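You operate a simulated robot arm through the tools that you are given. There is no shell and no other tool. Be economical: measure what you need, move in short steps, check, and stop when the job is done.

You run a simulated robot arm. Do the job below in one go: nothing can be reset, and whatever is moved stays where it is left.

Task
Fit a black ring and the orange fitting on the grey post, clamp it and pump to about 60 kPa.
Fine: shut the vent before pumping.

The check looks at the end state, three seconds after you hand in, the way a careful person would. Anything else that was tipped, shoved, dropped, spilled or broken makes it a failure.

Robot
A 7-joint arm with a two-finger parallel gripper, fixed in place. Base frame: the origin is at the foot of the arm, x ahead of it, y to its left, z up; the work surface is at about z = 86. Lengths are in cm, angles in rad, forces in N, time in s.
With the tool pointing down near the work surface it reaches from about 30 to 70 cm from the base axis. Its first joint turns from -1.152 to 1.152 rad. Payload 1.57 kg.
Tool frame: the origin (TCP) lies between the finger pads and is the grasp point; the fingertips stand 3 cm ahead of it; z points along the fingers, y is the line along which they close. The gripper opens to 11 cm. The fingers are 2.4 cm wide and 1.2 cm thick; the gripper's body (4.8 by 11.2 cm) begins 7.8 cm behind the TCP.
Orientation is that of the tool frame in the base frame, as [roll, pitch, yaw] about the fixed x, y, z axes, in that order (R = Rz(yaw) Ry(pitch) Rx(roll)). With the fingers straight down and closing along the base's y, the tool's x points along the base's -x, its y along +y and its z along -z.

Tools
- The arm moves only by the tool step_arm. Its arguments are lists of equal length, an entry for each row: "fingers": the finger opening in m, from 0 to 0.11; "delta_pos": the shift along the tool's x, y, z in m, a list of three; "dr": the turn, a rotation vector about the tool's x, y, z in degrees, a list of three. In form: {"fingers": [fingers, ...], "delta_pos": [[x, y, z], ...], "dr": [[wx, wy, wz], ...]}. A call has 1 to 12 rows; each row is the pose to reach, as a shift and turn from the pose commanded when the call began, along the tool's axes at that moment. A row lasts 0.2 s, in which the tool goes at most 5 cm and 0.15 rad; a call with a longer step from one row to the next is refused whole, and so is a gripper value outside its range. A pose out of reach is approached as far as the arm can. The call stops where the force on the tool passes 70 N (or 10 N more than at its start, if that is more) or the arm is blocked; 0.2 s more then pass. The fingers move at their own pace (about 10.8 cm/s each) and stop on an object; they squeeze with about 43 N. The grip force told is the motor's: it shows also when the fingers shut on nothing. Time passes only in rows, and 0.2 s behind the last, so rows that repeat a pose let the fingers close. The reply holds the time, the measured pose of the TCP, the force on the tool along the base axes, the opening and the grip force, in the units named above and with some noise, with the torque about the TCP (base axes, N m) and any sound that the robot's microphone picked up, and new pictures: "views" is both (left out), scene, wrist or none.
- Cameras (640 x 400 px; columns grow to the right, rows downward): "scene" is fixed at [17.18, -39.86, 140.06]; the picture's right is [0.70, -0.71, 0.00], its down [-0.43, -0.42, -0.80] and it looks along [0.57, 0.56, -0.61] (base axes); focal length 336 px, centre (320, 200). "wrist" rides on the gripper at [7, 1.6, -14.1] in the tool frame; the picture's right is [-0.23, 0.97, 0.00], its down [-0.86, -0.20, -0.48] and it looks along [-0.47, -0.11, 0.88] (tool axes); focal length 222 px, centre (320, 200). There is no depth. A picture from a camera that has moved, and an enlarged one, comes with that camera's place and axes in the base frame and with its lens.
- inspect(camera, box): a new picture of the part [left, top, right, bottom] of that camera's present view, enlarged. No time passes.
- hand_in(): hands the job in; it is judged then, once.

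Go step by step. Nothing tells you positions but the pictures and the camera data: compare them with the known pose of the tool, close in by small moves and look again before you grip or let go. The budget is 120 turns and 200 pictures, counting those below and the enlarged ones. Unless the task says otherwise, let go and move clear before handing in, and close with one line.

The tools are called as a command line: name --argument value ..., lists and objects as JSON in quotes. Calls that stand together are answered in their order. step_arm: Moves the arm, as the interface text tells. Its arguments: {"type":"object","properties":{"fingers":{"type":"array"},"delta_pos":{"type":"array"},"dr":{"type":"array"},"views":{"type":"string","enum":["both","scene","wrist","none"]}},"required":["fingers","delta_pos","dr"]} The other tools are called the same way: inspect (camera, box) takes an enlarged picture of a part of a camera's view; hand_in () hands the job in.

At the start:

```text
time_s: 0.0
tool_pos: [44.92, -2.17, 113.07]
tool_rot: [3.141, 0.0, 3.14]
ft_force: [-0.4, 0.1, 0.2]
torque: [0.04, 0.01, 0.01]
gripper_width: 11.01
gripper_force: 0.1
```

scene: 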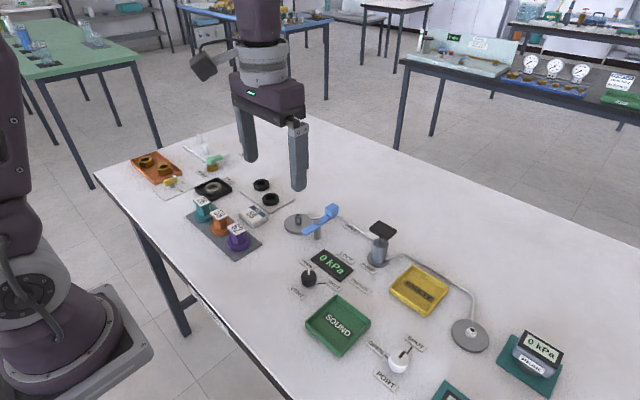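
wrist: 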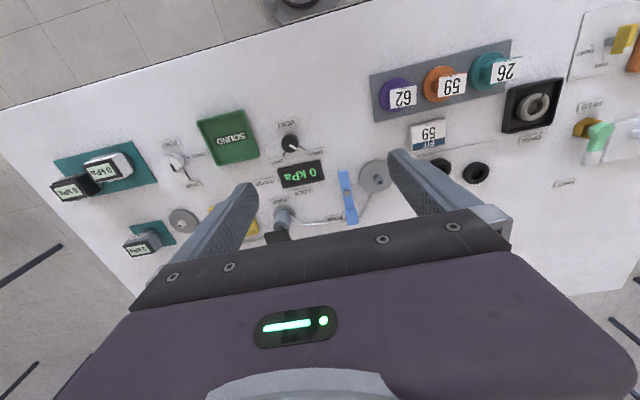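

I see a bench with fittings, rings, a post with a clamp, a pump, a vent and gauges. I'll take enlarged pictures to read the details first.

inspect --camera "scene" --box '[120, 130, 300, 260]'

inspect --camera "scene" --box '[270, 190, 430, 310]'

inspect --camera "scene" --box '[290, 240, 590, 400]'

inspect --camera "wrist" --box '[340, 20, 640, 220]'

inspect --camera "wrist" --box '[140, 90, 420, 280]'

```text
3.08 times, centred on (210, 195) of scene
camera zoom: at [17.18, -39.86, 140.06], right [0.7, -0.71, 0.0], down [-0.43, -0.42, -0.8], along [0.57, 0.56, -0.61], focal length 1033 px, centre (658, 215)
```

zoom: 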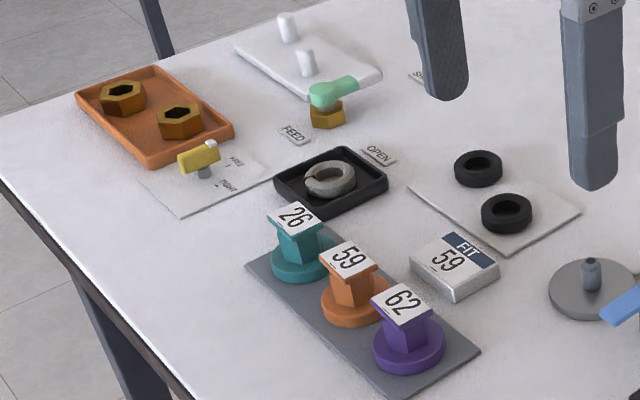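

```text
3.33 times, centred on (350, 250) of scene
camera zoom: at [17.18, -39.86, 140.06], right [0.7, -0.71, 0.0], down [-0.43, -0.42, -0.8], along [0.57, 0.56, -0.61], focal length 1119 px, centre (220, 33)
```

zoom: 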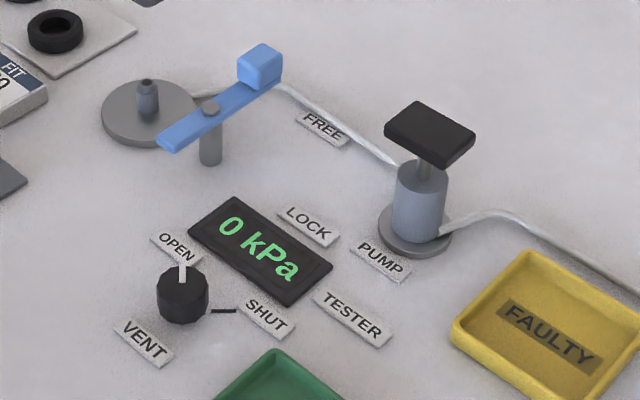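

```text
2.13 times, centred on (440, 320) of scene
camera zoom: at [17.18, -39.86, 140.06], right [0.7, -0.71, 0.0], down [-0.43, -0.42, -0.8], along [0.57, 0.56, -0.61], focal length 716 px, centre (64, -56)
```

zoom: 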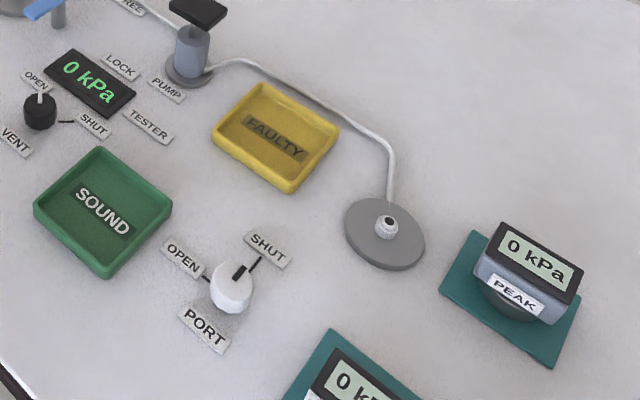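

```text
2.00 times, centred on (490, 120) of wrist
camera zoom: at [37.95, -0.62, 127.23], right [0.23, 0.97, 0.0], down [0.86, -0.2, 0.48], along [0.47, -0.11, -0.88], focal length 444 px, centre (-20, 360)
```

zoom: 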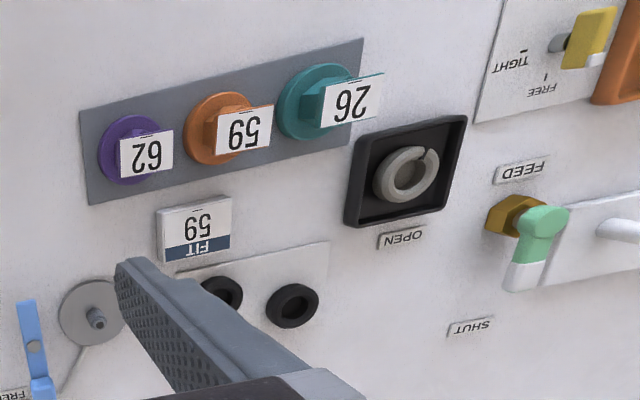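

```text
2.11 times, centred on (280, 185) of wrist
camera zoom: at [37.95, -0.62, 127.23], right [0.23, 0.97, 0.0], down [0.86, -0.2, 0.48], along [0.47, -0.11, -0.88], focal length 468 px, centre (404, 232)
```

zoom: 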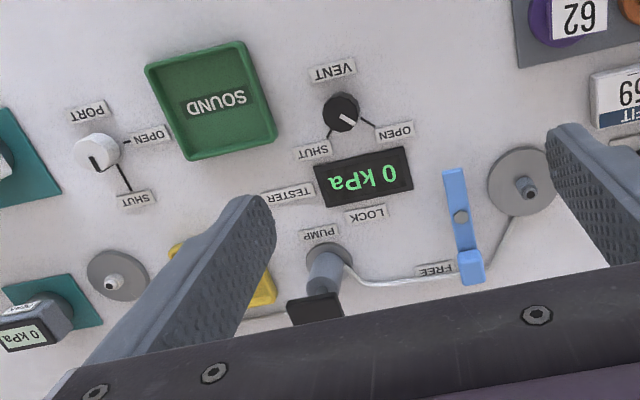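

The post stands near (56.6, 6.3), the rings near (57.6, 18.4) and (60.3, 25.2), and the orange 59 fitting near (42.7, 18). The clamp pivot is near (57, 0.2), the pump near (61.3, -14) and the vent near (46.5, -7.8). Next I'll move over to look at the rings closely.

step_arm --fingers '[0.11, 0.11, 0.11, 0.11, 0.11, 0.11]' --delta_pos '[[-0.013, 0.037, 0.013], [-0.026, 0.073, 0.026], [-0.04, 0.11, 0.04], [-0.053, 0.147, 0.053], [-0.067, 0.183, 0.067], [-0.08, 0.22, 0.08]]' --dr '[[0, 0, 0], [0, 0, 0], [0, 0, 0], [0, 0, 0], [0, 0, 0], [0, 0, 0]]'

inspect --camera "wrist" --box '[200, 80, 440, 230]'

```text
time_s: 1.4
tool_pos: [52.92, 19.75, 104.99]
tool_rot: [-3.141, -0.001, -3.141]
ft_force: [0.9, -0.1, 1.2]
torque: [-0.02, 0.0, -0.01]
gripper_width: 10.97
gripper_force: 0.1
camera wrist: at [45.9, 21.43, 119.24], right [0.23, 0.97, 0.0], down [0.85, -0.2, 0.48], along [0.47, -0.11, -0.88], focal length 222 px, centre (320, 200)
```

scene: 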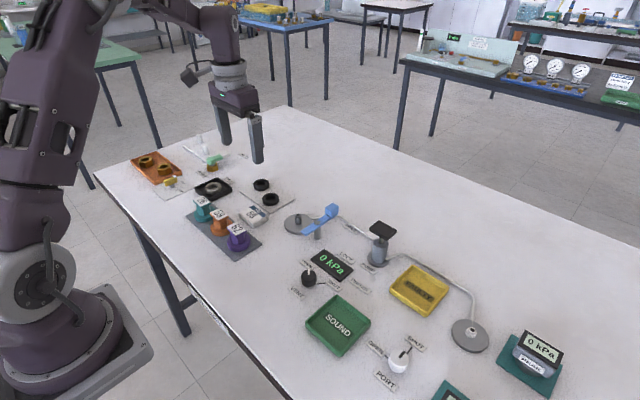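
wrist: 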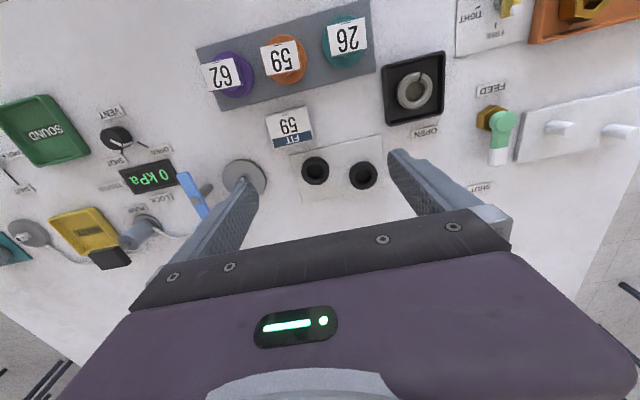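

```text
2.67 times, centred on (320, 155) of wrist
camera zoom: at [45.9, 21.43, 119.24], right [0.23, 0.97, 0.0], down [0.85, -0.2, 0.48], along [0.47, -0.11, -0.88], focal length 592 px, centre (320, 320)
```

zoom: 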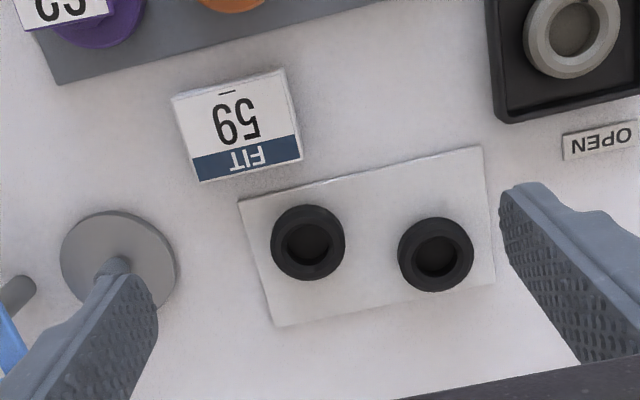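

Both black rings look sound; I'll take the nearer one at about (58.0, 17.9). Next I'll come over it with the fingers partly open and check the alignment.

step_arm --fingers '[0.075, 0.075, 0.075, 0.075]' --delta_pos '[[-0.025, -0.009, 0.03], [-0.051, -0.0185, 0.06], [-0.051, -0.0185, 0.09], [-0.051, -0.0185, 0.09]]' --dr '[[0, 0, 0], [0, 0, 0], [0, 0, 0], [0, 0, 0]]'

inspect --camera "scene" --box '[200, 130, 340, 240]'

```text
time_s: 2.4
tool_pos: [57.86, 17.81, 96.2]
tool_rot: [3.142, 0.0, -3.141]
ft_force: [0.3, 0.1, 0.9]
torque: [-0.04, 0.03, 0.03]
gripper_width: 7.51
gripper_force: 0.2
camera wrist: at [50.81, 19.41, 110.29], right [0.23, 0.97, 0.0], down [0.86, -0.2, 0.48], along [0.47, -0.11, -0.88], focal length 222 px, centre (320, 200)
```

scene: 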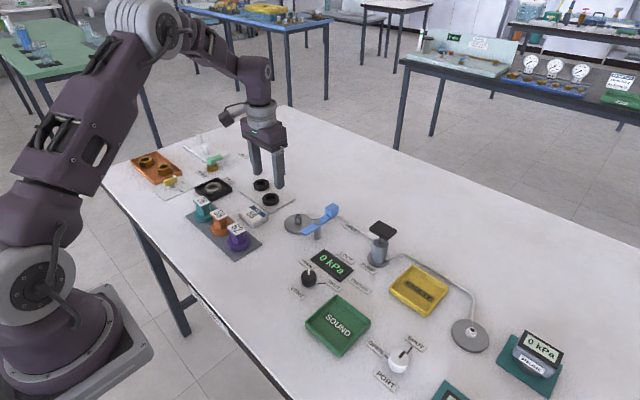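
wrist: 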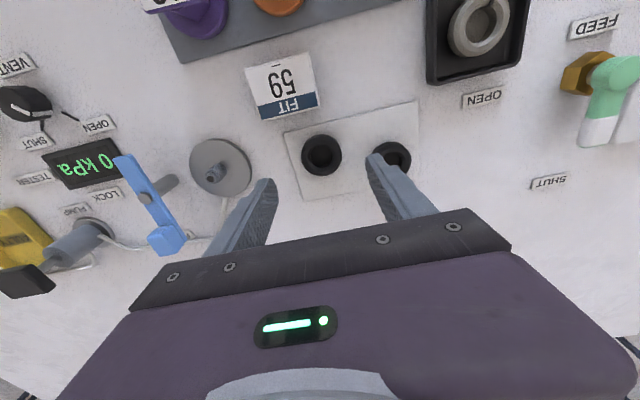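

```text
3.64 times, centred on (270, 185) of scene
camera zoom: at [17.18, -39.86, 140.06], right [0.7, -0.71, 0.0], down [-0.43, -0.42, -0.8], along [0.57, 0.56, -0.61], focal length 1220 px, centre (502, 254)
```

zoom: 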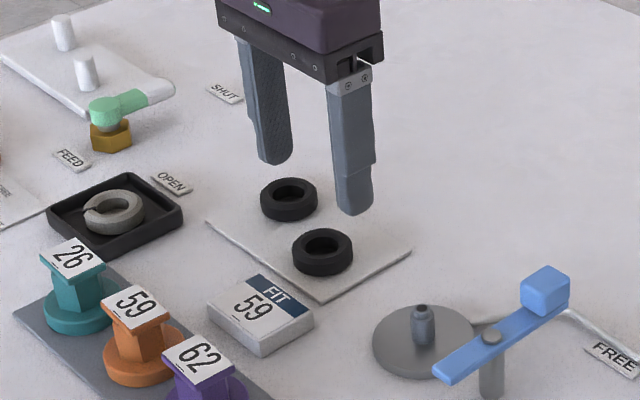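

The ring is under the TCP at about (57.8, 17.9). I'll narrow the opening to clear the neighbouring ring, descend and grip.

step_arm --fingers '[0.06, 0.06, 0.06, 0.06, 0.06, 0.02, 0.02, 0.02, 0.02]' --delta_pos '[[0, 0.001, 0.0], [0, 0.001, 0.02], [0, 0.001, 0.04], [0, 0.001, 0.055], [0, 0.001, 0.064], [0, 0.001, 0.064], [0, 0.001, 0.064], [0, 0.001, 0.064], [0, 0.001, 0.064]]' --dr '[[0, 0, 0], [0, 0, 0], [0, 0, 0], [0, 0, 0], [0, 0, 0], [0, 0, 0], [0, 0, 0], [0, 0, 0], [0, 0, 0]]'

inspect --camera "scene" --box '[200, 130, 340, 240]'

```text
time_s: 4.4
tool_pos: [58.01, 18.06, 89.69]
tool_rot: [-3.14, -0.002, 3.141]
ft_force: [-0.4, 0.7, -0.5]
torque: [0.01, 0.02, -0.01]
gripper_width: 4.13
gripper_force: 43.1
camera wrist: at [51.06, 19.6, 103.89], right [0.23, 0.97, 0.0], down [0.86, -0.2, 0.48], along [0.47, -0.11, -0.88], focal length 222 px, centre (320, 200)
```

scene: 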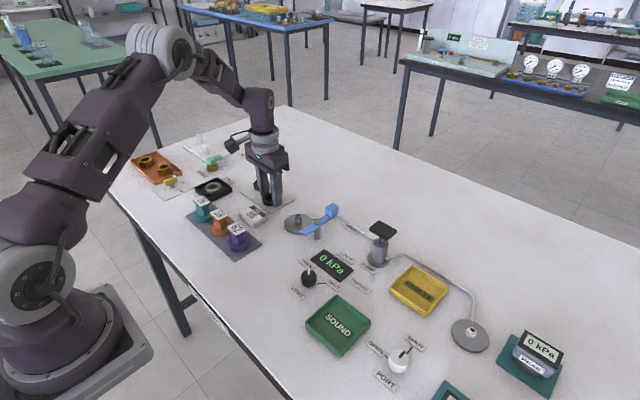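
wrist: 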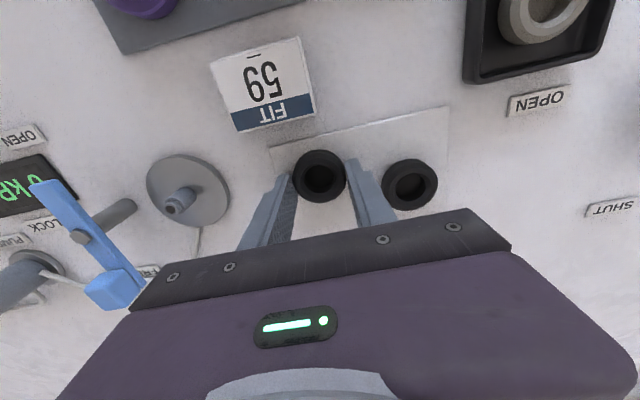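

```text
3.64 times, centred on (270, 185) of scene
camera zoom: at [17.18, -39.86, 140.06], right [0.7, -0.71, 0.0], down [-0.43, -0.42, -0.8], along [0.57, 0.56, -0.61], focal length 1220 px, centre (502, 254)
```

zoom: 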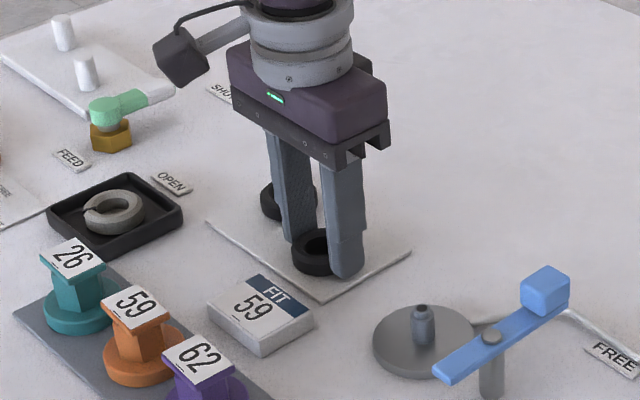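

The ring is held centred. I'll lift it and carry it to just short of the post, then look again.

step_arm --fingers '[0.02, 0.02, 0.02, 0.02, 0.02, 0.02]' --delta_pos '[[0, 0, -0.035], [0, 0, -0.07], [0.004, -0.038, -0.07], [0.009, -0.076, -0.07], [0.013, -0.115, -0.07], [0.013, -0.115, -0.07]]' --dr '[[0, 0, 0], [0, 0, 0], [0, 0, 0], [0, 0, 0], [0, 0, 0], [0, 0, 0]]'

inspect --camera "scene" --box '[260, 150, 380, 245]'

inspect --camera "wrist" --box '[220, 100, 420, 225]'

```text
time_s: 5.8
tool_pos: [56.61, 6.49, 96.62]
tool_rot: [-3.141, 0.0, -3.141]
ft_force: [-0.2, 0.2, 0.6]
torque: [0.04, -0.02, -0.02]
gripper_width: 4.13
gripper_force: 43.0
camera wrist: at [49.63, 8.01, 110.82], right [0.23, 0.97, 0.0], down [0.86, -0.2, 0.48], along [0.47, -0.11, -0.88], focal length 222 px, centre (320, 200)
```

scene: 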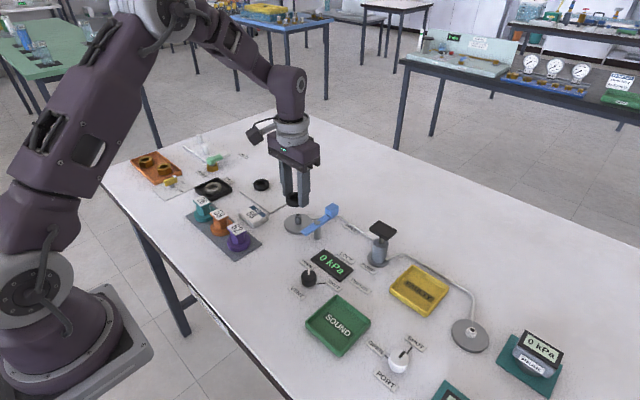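
wrist: 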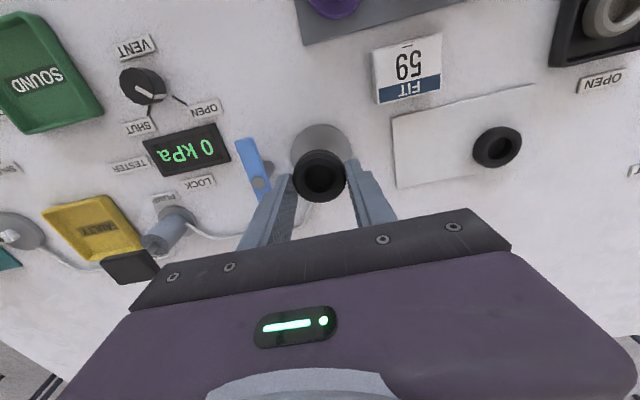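

```text
4.21 times, centred on (320, 198) of scene
camera zoom: at [17.17, -39.86, 140.06], right [0.7, -0.71, 0.0], down [-0.43, -0.42, -0.8], along [0.57, 0.56, -0.61], focal length 1413 px, centre (320, 210)
```

zoom: 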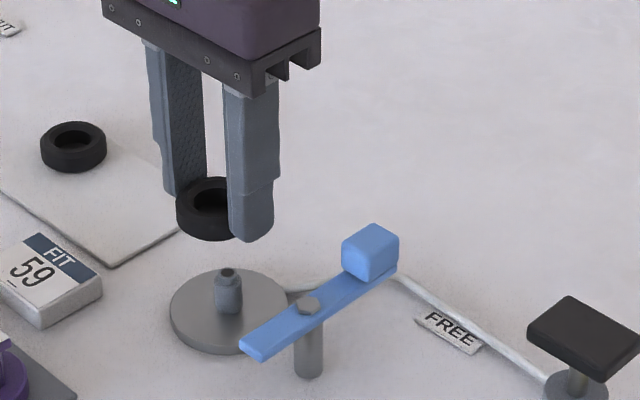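

```text
3.20 times, centred on (320, 162) of wrist
camera zoom: at [49.63, 8.01, 110.82], right [0.23, 0.97, 0.0], down [0.86, -0.2, 0.48], along [0.47, -0.11, -0.88], focal length 711 px, centre (320, 320)
```

zoom: 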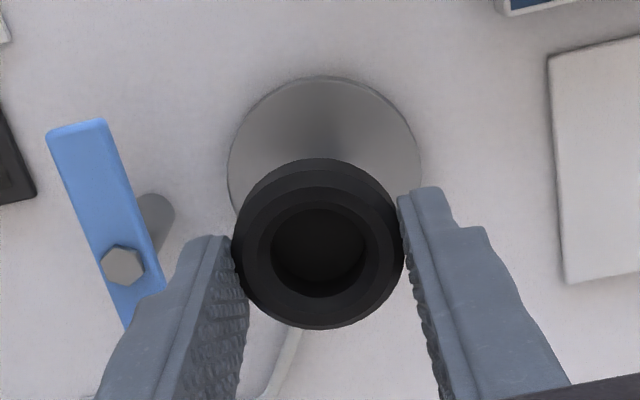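

The ring hangs about 3.5 cm above the post. The scene view says it should go about 0.4 cm in +x and 0.3 cm in -y. I'll shift it, lower it to just above the post tip and compare again.

step_arm --fingers '[0.02, 0.02, 0.02]' --delta_pos '[[-0.004, -0.003, 0.0], [-0.004, -0.003, 0.02], [-0.004, -0.003, 0.026]]' --dr '[[0, 0, 0], [0, 0, 0], [0, 0, 0]]' --views "none"

inspect --camera "scene" --box '[270, 185, 340, 240]'

inspect --camera "wrist" --box '[220, 100, 420, 225]'

```text
time_s: 6.6
tool_pos: [56.96, 6.21, 93.93]
tool_rot: [3.142, 0.0, 3.14]
ft_force: [0.1, -0.2, -0.9]
torque: [-0.01, 0.0, -0.02]
gripper_width: 4.15
gripper_force: 43.1
```

```text
7.27 times, centred on (305, 212) of scene
camera zoom: at [17.18, -39.86, 140.06], right [0.7, -0.71, 0.0], down [-0.43, -0.42, -0.8], along [0.57, 0.56, -0.61], focal length 2441 px, centre (429, 109)
```

zoom: 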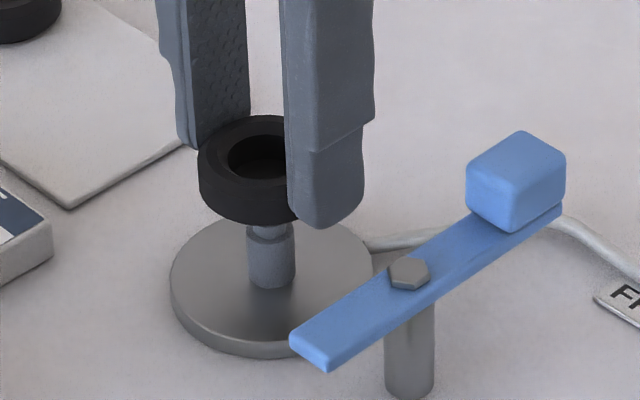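

```text
3.20 times, centred on (320, 162) of wrist
camera zoom: at [50.03, 7.87, 108.12], right [0.23, 0.97, 0.0], down [0.85, -0.2, 0.48], along [0.47, -0.11, -0.88], focal length 711 px, centre (320, 320)
```

zoom: 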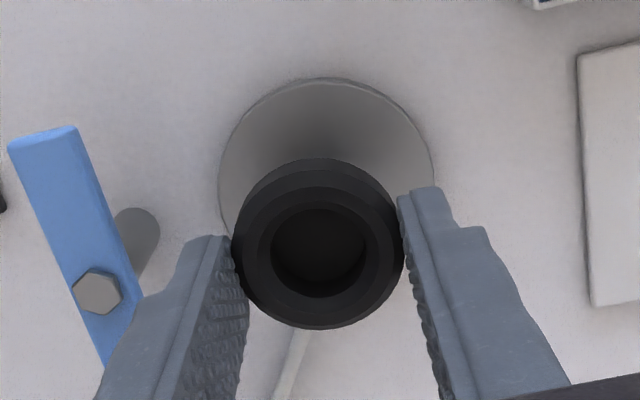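

The ring sits slightly short in x: I get it at about (56.4, 6.3) against the post at (56.65, 6.35). I'll shift +0.25 cm in x and lower carefully.

step_arm --fingers '[0.02, 0.02, 0.02, 0.02]' --delta_pos '[[-0.0025, 0, 0.0], [-0.0025, 0, 0.006], [-0.0025, 0, 0.012], [-0.0025, 0, 0.016]]' --dr '[[0, 0, 0], [0, 0, 0], [0, 0, 0], [0, 0, 0]]' --views "none"

inspect --camera "scene" --box '[270, 185, 340, 240]'

inspect --camera "wrist" --box '[270, 130, 370, 210]'

```text
time_s: 7.6
tool_pos: [57.27, 6.38, 92.41]
tool_rot: [-3.142, 0.0, 3.142]
ft_force: [-0.3, 0.4, 0.9]
torque: [-0.02, 0.0, -0.02]
gripper_width: 4.11
gripper_force: 43.1
```

```text
7.27 times, centred on (305, 212) of scene
camera zoom: at [17.18, -39.86, 140.06], right [0.7, -0.71, 0.0], down [-0.43, -0.42, -0.8], along [0.57, 0.56, -0.61], focal length 2441 px, centre (429, 109)
```

zoom: 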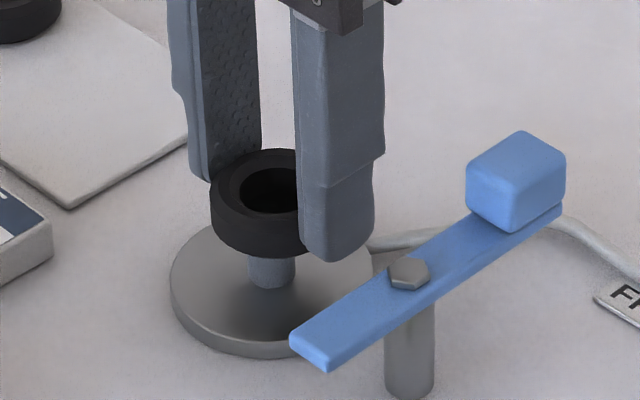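

```text
5.00 times, centred on (320, 170) of wrist
camera zoom: at [50.38, 7.8, 106.6], right [0.23, 0.97, 0.0], down [0.86, -0.2, 0.48], along [0.47, -0.11, -0.88], focal length 1111 px, centre (320, 350)
```

zoom: 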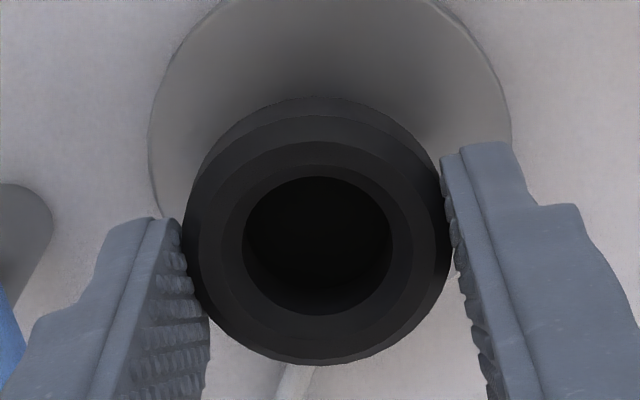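

No contact so far and the alignment is within about 0.1 cm. I'll trim x by -0.1 cm and continue down slowly while watching the force.

step_arm --fingers '[0.02, 0.02, 0.02, 0.02]' --delta_pos '[[0.001, 0, 0.0], [0.001, 0, 0.004], [0.001, 0, 0.008], [0.001, 0, 0.012]]' --dr '[[0, 0, 0], [0, 0, 0], [0, 0, 0], [0, 0, 0]]' --views "none"

inspect --camera "scene" --box '[270, 185, 340, 240]'

inspect --camera "wrist" --box '[270, 130, 370, 210]'

```text
time_s: 8.6
tool_pos: [57.32, 6.33, 91.28]
tool_rot: [3.141, 0.0, 3.141]
ft_force: [-0.6, 0.9, -0.5]
torque: [0.0, -0.03, 0.01]
gripper_width: 4.15
gripper_force: 43.0
```

```text
7.27 times, centred on (305, 212) of scene
camera zoom: at [17.18, -39.86, 140.06], right [0.7, -0.71, 0.0], down [-0.43, -0.42, -0.8], along [0.57, 0.56, -0.61], focal length 2441 px, centre (429, 109)
```

zoom: 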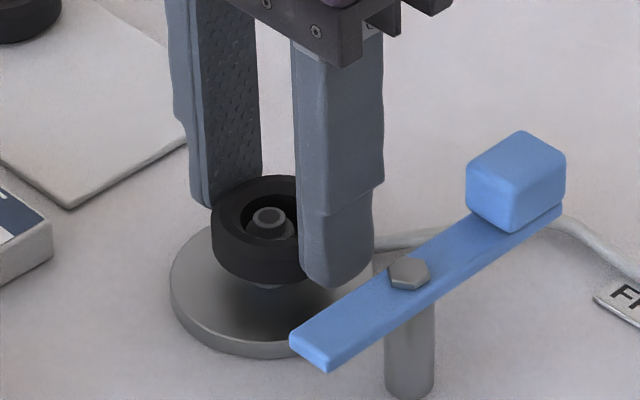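

```text
5.00 times, centred on (320, 170) of wrist
camera zoom: at [50.36, 7.83, 105.47], right [0.23, 0.97, 0.0], down [0.85, -0.2, 0.48], along [0.47, -0.11, -0.88], focal length 1111 px, centre (320, 350)
```

zoom: 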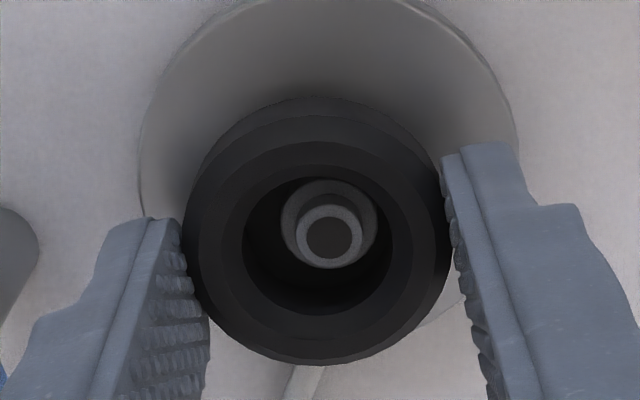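

The post is up through the ring's hole. I'll recentre a touch and lower the last 1.4 cm onto the disc.

step_arm --fingers '[0.02, 0.02, 0.02, 0.02, 0.02]' --delta_pos '[[0.0013, 0.0012, 0.0], [0.0013, 0.0012, 0.004], [0.0013, 0.0012, 0.008], [0.0013, 0.0012, 0.012], [0.0013, 0.0012, 0.014]]' --dr '[[0, 0, 0], [0, 0, 0], [0, 0, 0], [0, 0, 0], [0, 0, 0]]' --views "none"

inspect --camera "scene" --box '[270, 185, 340, 240]'

inspect --camera "wrist" --box '[270, 130, 370, 210]'

```text
time_s: 9.8
tool_pos: [57.13, 6.26, 90.0]
tool_rot: [3.14, 0.003, 3.14]
ft_force: [-14.1, 0.3, 51.3]
torque: [-0.19, 0.7, 0.0]
gripper_width: 4.16
gripper_force: 42.5
```

```text
7.27 times, centred on (305, 212) of scene
camera zoom: at [17.05, -39.87, 140.08], right [0.7, -0.71, 0.0], down [-0.43, -0.42, -0.8], along [0.57, 0.56, -0.61], focal length 2441 px, centre (429, 109)
```

zoom: 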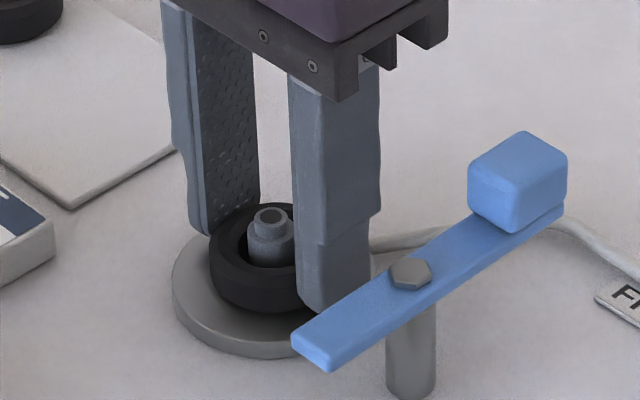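

```text
5.00 times, centred on (320, 170) of wrist
camera zoom: at [50.18, 7.94, 104.28], right [0.23, 0.97, 0.0], down [0.85, -0.2, 0.48], along [0.47, -0.11, -0.88], focal length 1111 px, centre (320, 350)
```

zoom: 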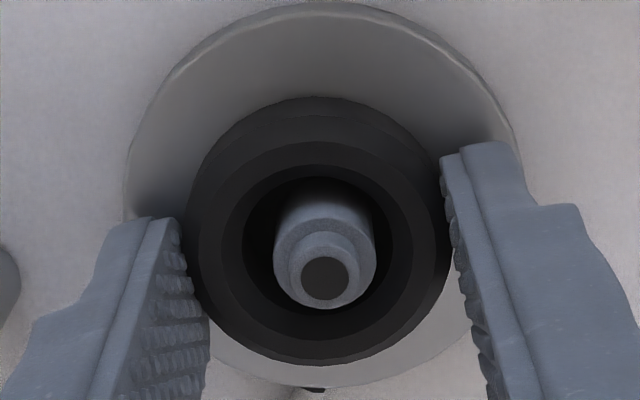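

The ring is seated on the disc, with contact felt and the post up through the middle. I'll ease off, open the fingers modestly and rise.

step_arm --fingers '[0.02, 0.056, 0.056, 0.056, 0.056, 0.056, 0.056]' --delta_pos '[[0, 0, -0.001], [0, 0, -0.001], [0, 0, -0.001], [0, 0, -0.025], [0, 0, -0.06], [0, 0, -0.1], [0, 0, -0.1]]' --dr '[[0, 0, 0], [0, 0, 0], [0, 0, 0], [0, 0, 0], [0, 0, 0], [0, 0, 0], [0, 0, 0]]' --views "none"

inspect --camera "scene" --box '[270, 185, 340, 240]'

inspect --camera "wrist" --box '[270, 100, 370, 180]'

```text
time_s: 11.4
tool_pos: [57.12, 6.37, 99.97]
tool_rot: [-3.142, 0.0, 3.141]
ft_force: [-0.1, 0.6, 0.0]
torque: [-0.03, 0.05, 0.02]
gripper_width: 5.62
gripper_force: 0.0
```

```text
7.27 times, centred on (305, 212) of scene
camera zoom: at [17.18, -39.86, 140.06], right [0.7, -0.71, 0.0], down [-0.43, -0.42, -0.8], along [0.57, 0.56, -0.61], focal length 2441 px, centre (429, 109)
```

zoom: 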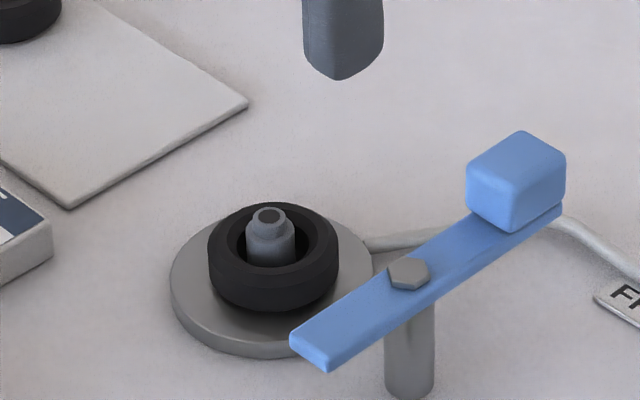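

```text
5.00 times, centred on (320, 140) of wrist
camera zoom: at [50.28, 7.88, 114.13], right [0.23, 0.97, 0.0], down [0.86, -0.2, 0.48], along [0.47, -0.11, -0.88], focal length 1111 px, centre (320, 500)
```

zoom: 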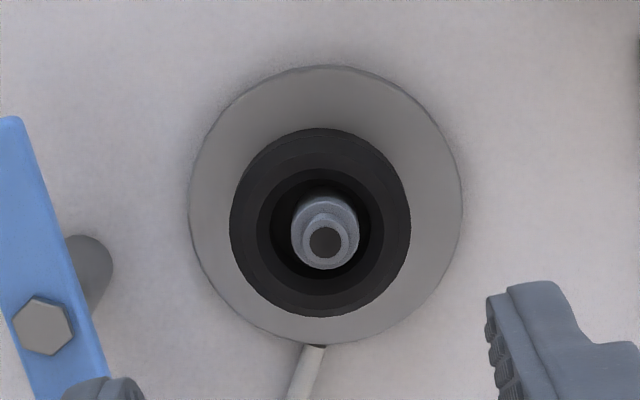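

The ring is on the post and close to centred. Next I'll move back toward the orange fitting to see how its neck is oriented.

step_arm --fingers '[0.08, 0.08, 0.08, 0.08, 0.08, 0.08]' --delta_pos '[[0.034, 0.02, -0.02], [0.067, 0.039, -0.02], [0.1, 0.058, -0.02], [0.134, 0.078, -0.02], [0.167, 0.097, -0.02], [0.2, 0.116, -0.02]]' --dr '[[0, 0, 0], [0, 0, 0], [0, 0, 0], [0, 0, 0], [0, 0, 0], [0, 0, 0]]'

inspect --camera "scene" --box '[180, 185, 270, 255]'

inspect --camera "wrist" --box '[220, 80, 420, 205]'

```text
time_s: 12.8
tool_pos: [37.03, 17.82, 101.72]
tool_rot: [3.141, 0.001, 3.141]
ft_force: [-0.2, 0.6, -0.3]
torque: [-0.02, -0.04, -0.01]
gripper_width: 7.98
gripper_force: 0.1
camera wrist: at [30.08, 19.38, 115.91], right [0.23, 0.97, 0.0], down [0.86, -0.2, 0.48], along [0.47, -0.11, -0.88], focal length 222 px, centre (320, 200)
```

scene: 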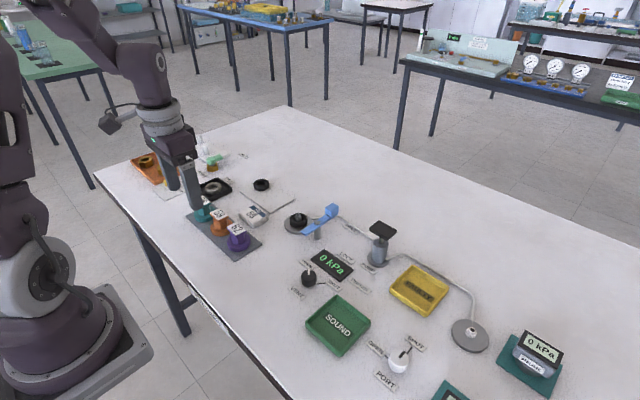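
wrist: 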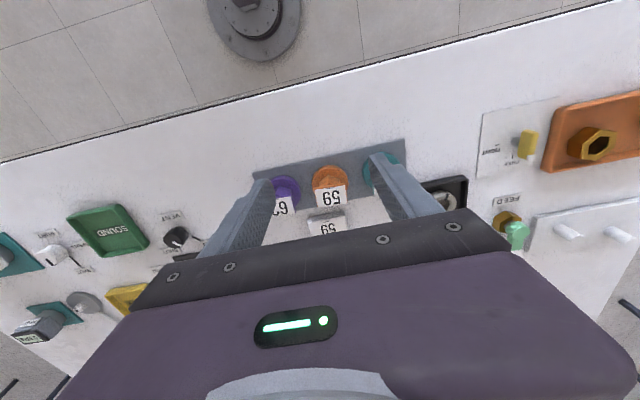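

```text
5.71 times, centred on (225, 220) of scene
camera zoom: at [17.17, -39.86, 140.06], right [0.7, -0.71, 0.0], down [-0.43, -0.42, -0.8], along [0.57, 0.56, -0.61], focal length 1918 px, centre (863, 86)
```

zoom: 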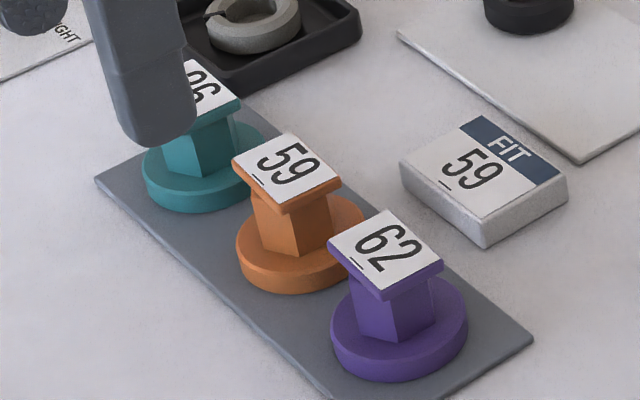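

```text
3.20 times, centred on (320, 142) of wrist
camera zoom: at [30.08, 19.38, 115.91], right [0.23, 0.97, 0.0], down [0.86, -0.2, 0.48], along [0.47, -0.11, -0.88], focal length 711 px, centre (320, 384)
```

zoom: 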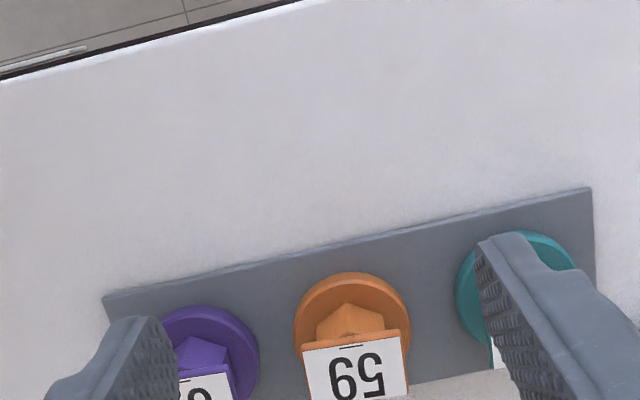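

The orange fitting has a round flange, a faceted neck and a label cap about 3.8 by 2.4 cm, centred near (42.7, 17.9). I'll take closer views before I choose the grip.

inspect --camera "scene" --box '[200, 200, 250, 240]'

inspect --camera "wrist" --box '[280, 140, 380, 220]'

```text
10.00 times, centred on (225, 220) of scene
camera zoom: at [17.17, -39.86, 140.06], right [0.7, -0.71, 0.0], down [-0.43, -0.42, -0.8], along [0.57, 0.56, -0.61], focal length 3356 px, centre (1270, 0)
```

zoom: 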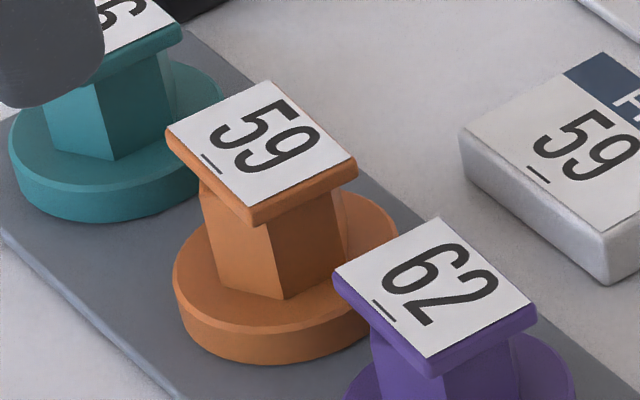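

```text
5.00 times, centred on (330, 180) of wrist
camera zoom: at [30.08, 19.38, 115.91], right [0.23, 0.97, 0.0], down [0.86, -0.2, 0.48], along [0.47, -0.11, -0.88], focal length 1111 px, centre (270, 300)
```

zoom: 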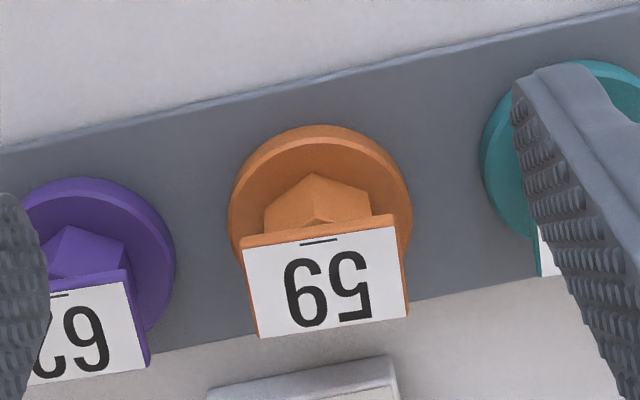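

I'll grip the cap by its two ends along y (3.8 cm), with the TCP at about z 91.8 so the fingertips stay above the flange. First I'll hover over (42.8, 17.8).

step_arm --fingers '[0.05, 0.05, 0.05, 0.05]' --delta_pos '[[-0.03, 0, 0.01], [-0.0577, 0, 0.03], [-0.0577, 0, 0.05], [-0.0577, 0, 0.05]]' --dr '[[0, 0, 0], [0, 0, 0], [0, 0, 0], [0, 0, 0]]' --views "none"

inspect --camera "scene" --box '[185, 175, 265, 240]'

inspect --camera "wrist" --box '[220, 100, 420, 225]'

```text
time_s: 13.8
tool_pos: [42.65, 17.93, 96.54]
tool_rot: [3.141, -0.001, 3.141]
ft_force: [-0.6, -0.1, 0.2]
torque: [0.01, 0.02, -0.04]
gripper_width: 5.02
gripper_force: 0.0
```

```text
6.15 times, centred on (225, 208) of scene
camera zoom: at [17.18, -39.86, 140.06], right [0.7, -0.71, 0.0], down [-0.43, -0.42, -0.8], along [0.57, 0.56, -0.61], focal length 2065 px, centre (905, 154)
```

zoom: 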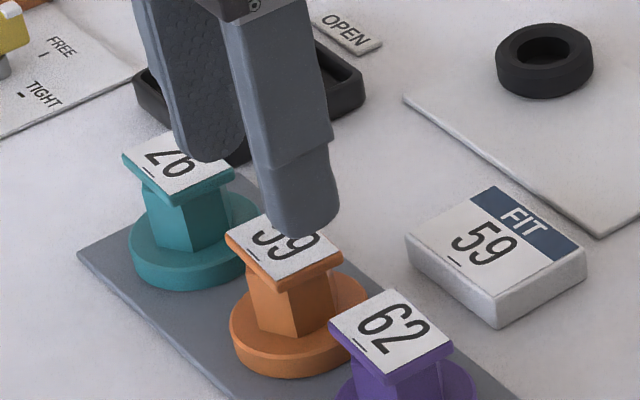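

```text
3.20 times, centred on (320, 162) of wrist
camera zoom: at [35.82, 19.52, 110.81], right [0.23, 0.97, 0.0], down [0.85, -0.2, 0.48], along [0.47, -0.11, -0.88], focal length 711 px, centre (320, 320)
```

zoom: 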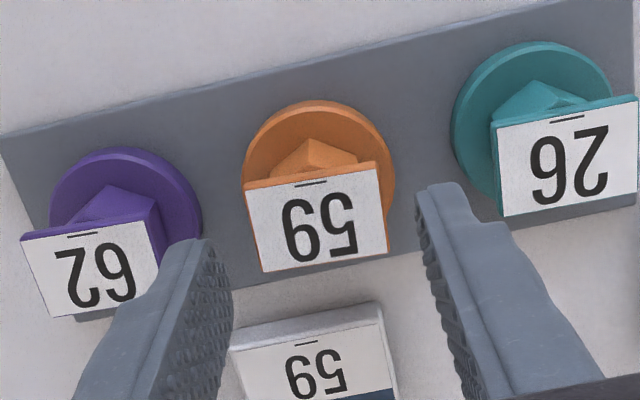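

The cap centre is at about (42.95, 17.72) with its top near z 91.1, so a small correction is needed. I'll lower to z 91.8 and grip.

step_arm --fingers '[0.05, 0.05, 0.05, 0.05, 0.05, 0.02, 0.02, 0.02]' --delta_pos '[[-0.002, -0.0013, 0], [-0.002, -0.0013, 0.02], [-0.002, -0.0013, 0.035], [-0.002, -0.0013, 0.046], [-0.002, -0.0013, 0.047], [-0.002, -0.0013, 0.047], [-0.002, -0.0013, 0.047], [-0.002, -0.0013, 0.047]]' --dr '[[0, 0, 0], [0, 0, 0], [0, 0, 0], [0, 0, 0], [0, 0, 0], [0, 0, 0], [0, 0, 0], [0, 0, 0]]' --views "none"

inspect --camera "scene" --box '[185, 175, 265, 240]'

inspect --camera "wrist" --box '[220, 100, 420, 225]'

```text
time_s: 15.6
tool_pos: [43.12, 18.0, 92.09]
tool_rot: [-3.141, -0.002, -3.141]
ft_force: [-0.6, -0.7, 0.2]
torque: [-0.01, 0.01, 0.02]
gripper_width: 3.88
gripper_force: 43.4
```

```text
6.15 times, centred on (225, 208) of scene
camera zoom: at [17.18, -39.86, 140.06], right [0.7, -0.71, 0.0], down [-0.43, -0.42, -0.8], along [0.57, 0.56, -0.61], focal length 2065 px, centre (905, 154)
```

zoom: 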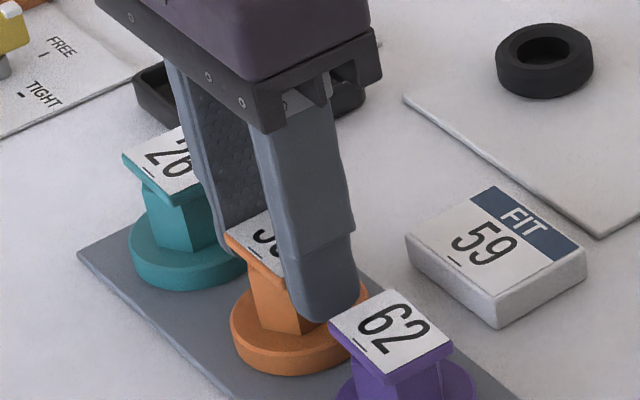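

```text
3.20 times, centred on (320, 162) of wrist
camera zoom: at [36.18, 19.47, 106.3], right [0.23, 0.97, 0.0], down [0.86, -0.2, 0.48], along [0.47, -0.11, -0.88], focal length 711 px, centre (320, 320)
```

zoom: 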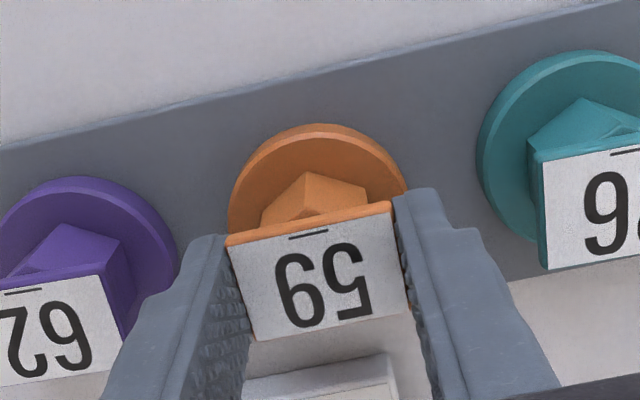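

The cap is gripped at 3.9 cm. I'll lift it and carry it over the post.

step_arm --fingers '[0.02, 0.02, 0.02, 0.02, 0.02, 0.02, 0.02, 0.02]' --delta_pos '[[0, 0, -0.03], [0, 0, -0.07], [-0.034, -0.029, -0.07], [-0.068, -0.058, -0.07], [-0.102, -0.087, -0.07], [-0.1365, -0.116, -0.07], [-0.1365, -0.116, -0.06], [-0.1365, -0.116, -0.06]]' --dr '[[0, 0, 0], [0, 0, 0], [0, 0, 0], [0, 0, 0], [0, 0, 0], [0, 0, 0], [0, 0, 0], [0, 0, 0]]' --views "none"

inspect --camera "scene" --box '[265, 165, 345, 240]'

inspect --camera "wrist" --box '[220, 80, 420, 205]'

```text
time_s: 17.4
tool_pos: [56.69, 6.18, 98.22]
tool_rot: [-3.141, 0.0, 3.141]
ft_force: [-0.3, -0.5, -1.0]
torque: [-0.01, -0.01, 0.0]
gripper_width: 3.86
gripper_force: 43.2
```

```text
5.33 times, centred on (305, 202) of scene
camera zoom: at [17.18, -39.86, 140.06], right [0.7, -0.71, 0.0], down [-0.43, -0.42, -0.8], along [0.57, 0.56, -0.61], focal length 1790 px, centre (400, 187)
```

zoom: 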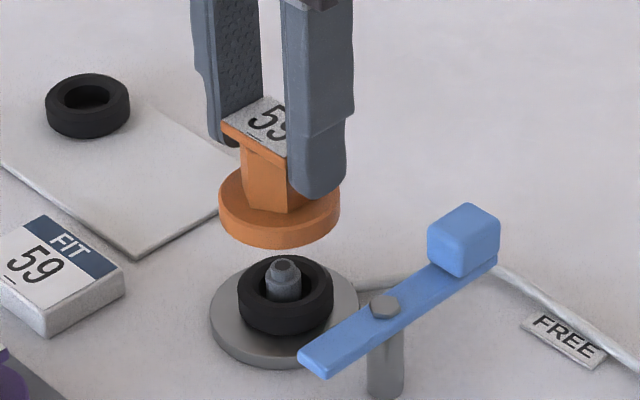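

```text
3.20 times, centred on (320, 142) of wrist
camera zoom: at [49.74, 7.7, 112.35], right [0.23, 0.97, 0.0], down [0.86, -0.2, 0.48], along [0.47, -0.11, -0.88], focal length 711 px, centre (320, 384)
```

zoom: 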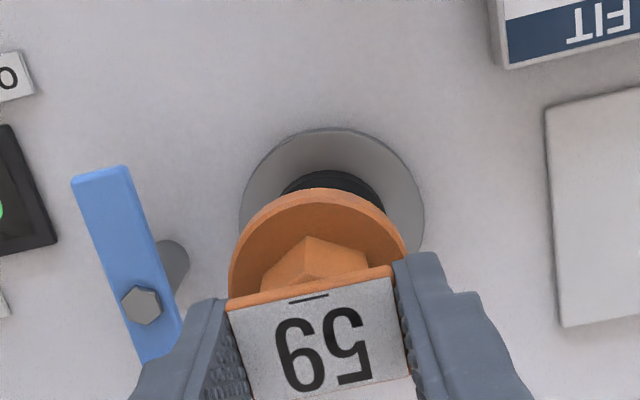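

The fitting hangs over the post, about 0.2 cm short in x. I'll correct that and come down to just above the post tip.

step_arm --fingers '[0.02, 0.02, 0.02]' --delta_pos '[[-0.002, 0, 0], [-0.002, 0, 0.012], [-0.002, 0, 0.021]]' --dr '[[0, 0, 0], [0, 0, 0], [0, 0, 0]]' --views "none"

inspect --camera "scene" --box '[270, 185, 340, 240]'

inspect --camera "wrist" --box '[220, 80, 420, 205]'

```text
time_s: 18.2
tool_pos: [56.85, 6.24, 96.14]
tool_rot: [-3.141, 0.0, 3.141]
ft_force: [0.0, 0.3, -1.3]
torque: [0.01, 0.04, 0.01]
gripper_width: 3.9
gripper_force: 43.1
```

```text
7.27 times, centred on (305, 212) of scene
camera zoom: at [17.18, -39.86, 140.06], right [0.7, -0.71, 0.0], down [-0.43, -0.42, -0.8], along [0.57, 0.56, -0.61], focal length 2441 px, centre (429, 109)
```

zoom: 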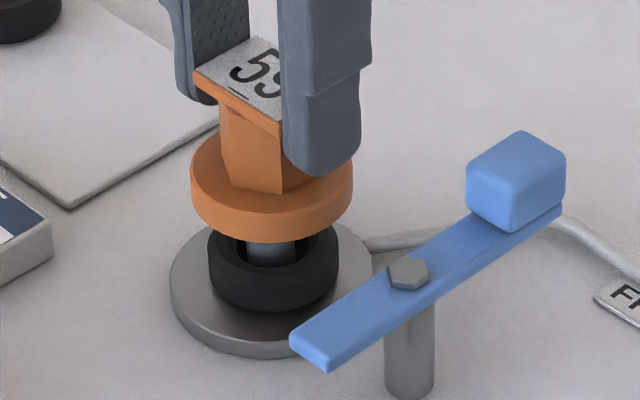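

```text
3.20 times, centred on (320, 142) of wrist
camera zoom: at [49.98, 7.77, 110.24], right [0.23, 0.97, 0.0], down [0.86, -0.2, 0.48], along [0.47, -0.11, -0.88], focal length 711 px, centre (320, 384)
```

zoom: 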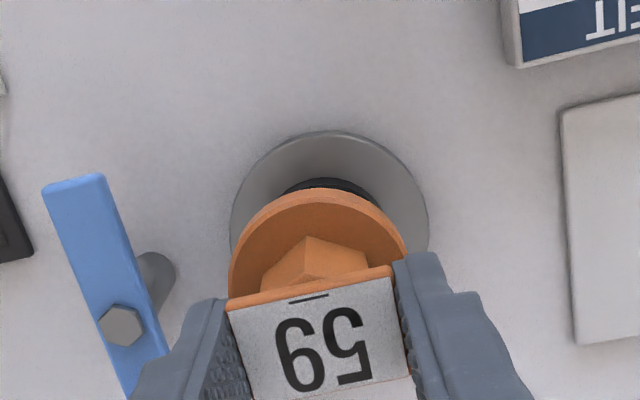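

It's laterally aligned within about 0.1 cm. I'll lower in small steps and watch for contact.

step_arm --fingers '[0.02, 0.02, 0.02, 0.02]' --delta_pos '[[0.0005, 0.0008, 0.003], [0.0005, 0.0008, 0.006], [0.0005, 0.0008, 0.009], [0.0005, 0.0008, 0.012]]' --dr '[[0, 0, 0], [0, 0, 0], [0, 0, 0], [0, 0, 0]]' --views "none"

inspect --camera "scene" --box '[270, 185, 340, 240]'

```text
time_s: 19.2
tool_pos: [56.88, 6.28, 94.73]
tool_rot: [3.141, -0.001, -3.141]
ft_force: [0.1, -0.4, -1.1]
torque: [0.01, -0.02, -0.01]
gripper_width: 3.86
gripper_force: 43.1
```

```text
7.27 times, centred on (305, 212) of scene
camera zoom: at [17.18, -39.86, 140.06], right [0.7, -0.71, 0.0], down [-0.43, -0.42, -0.8], along [0.57, 0.56, -0.61], focal length 2441 px, centre (429, 109)
```

zoom: 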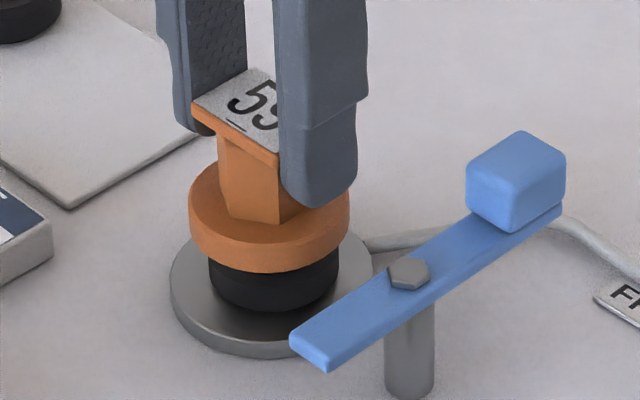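

There's still no force, so the post has entered the bore. I'll continue down onto the ring.

step_arm --fingers '[0.02, 0.02, 0.02, 0.02]' --delta_pos '[[0, 0, 0.002], [0, 0, 0.004], [0, 0, 0.006], [0, 0, 0.008]]' --dr '[[0, 0, 0], [0, 0, 0], [0, 0, 0], [0, 0, 0]]' --views "none"

inspect --camera "scene" --box '[270, 185, 340, 240]'

```text
time_s: 20.2
tool_pos: [56.83, 6.41, 94.08]
tool_rot: [3.14, 0.0, 3.141]
ft_force: [-0.2, 0.5, 0.0]
torque: [0.01, -0.02, 0.0]
gripper_width: 3.87
gripper_force: 42.6
```

```text
7.27 times, centred on (305, 212) of scene
camera zoom: at [17.18, -39.86, 140.06], right [0.7, -0.71, 0.0], down [-0.43, -0.42, -0.8], along [0.57, 0.56, -0.61], focal length 2441 px, centre (429, 109)
```

zoom: 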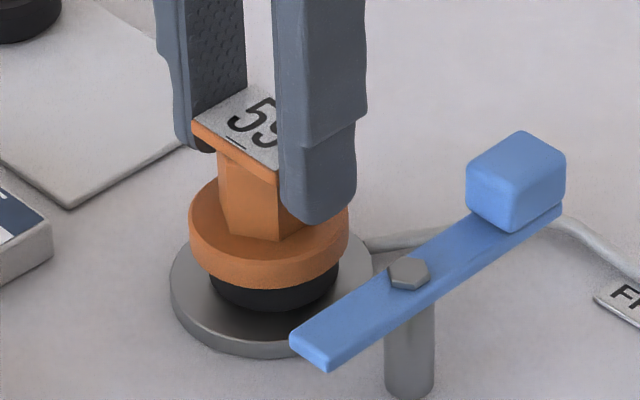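

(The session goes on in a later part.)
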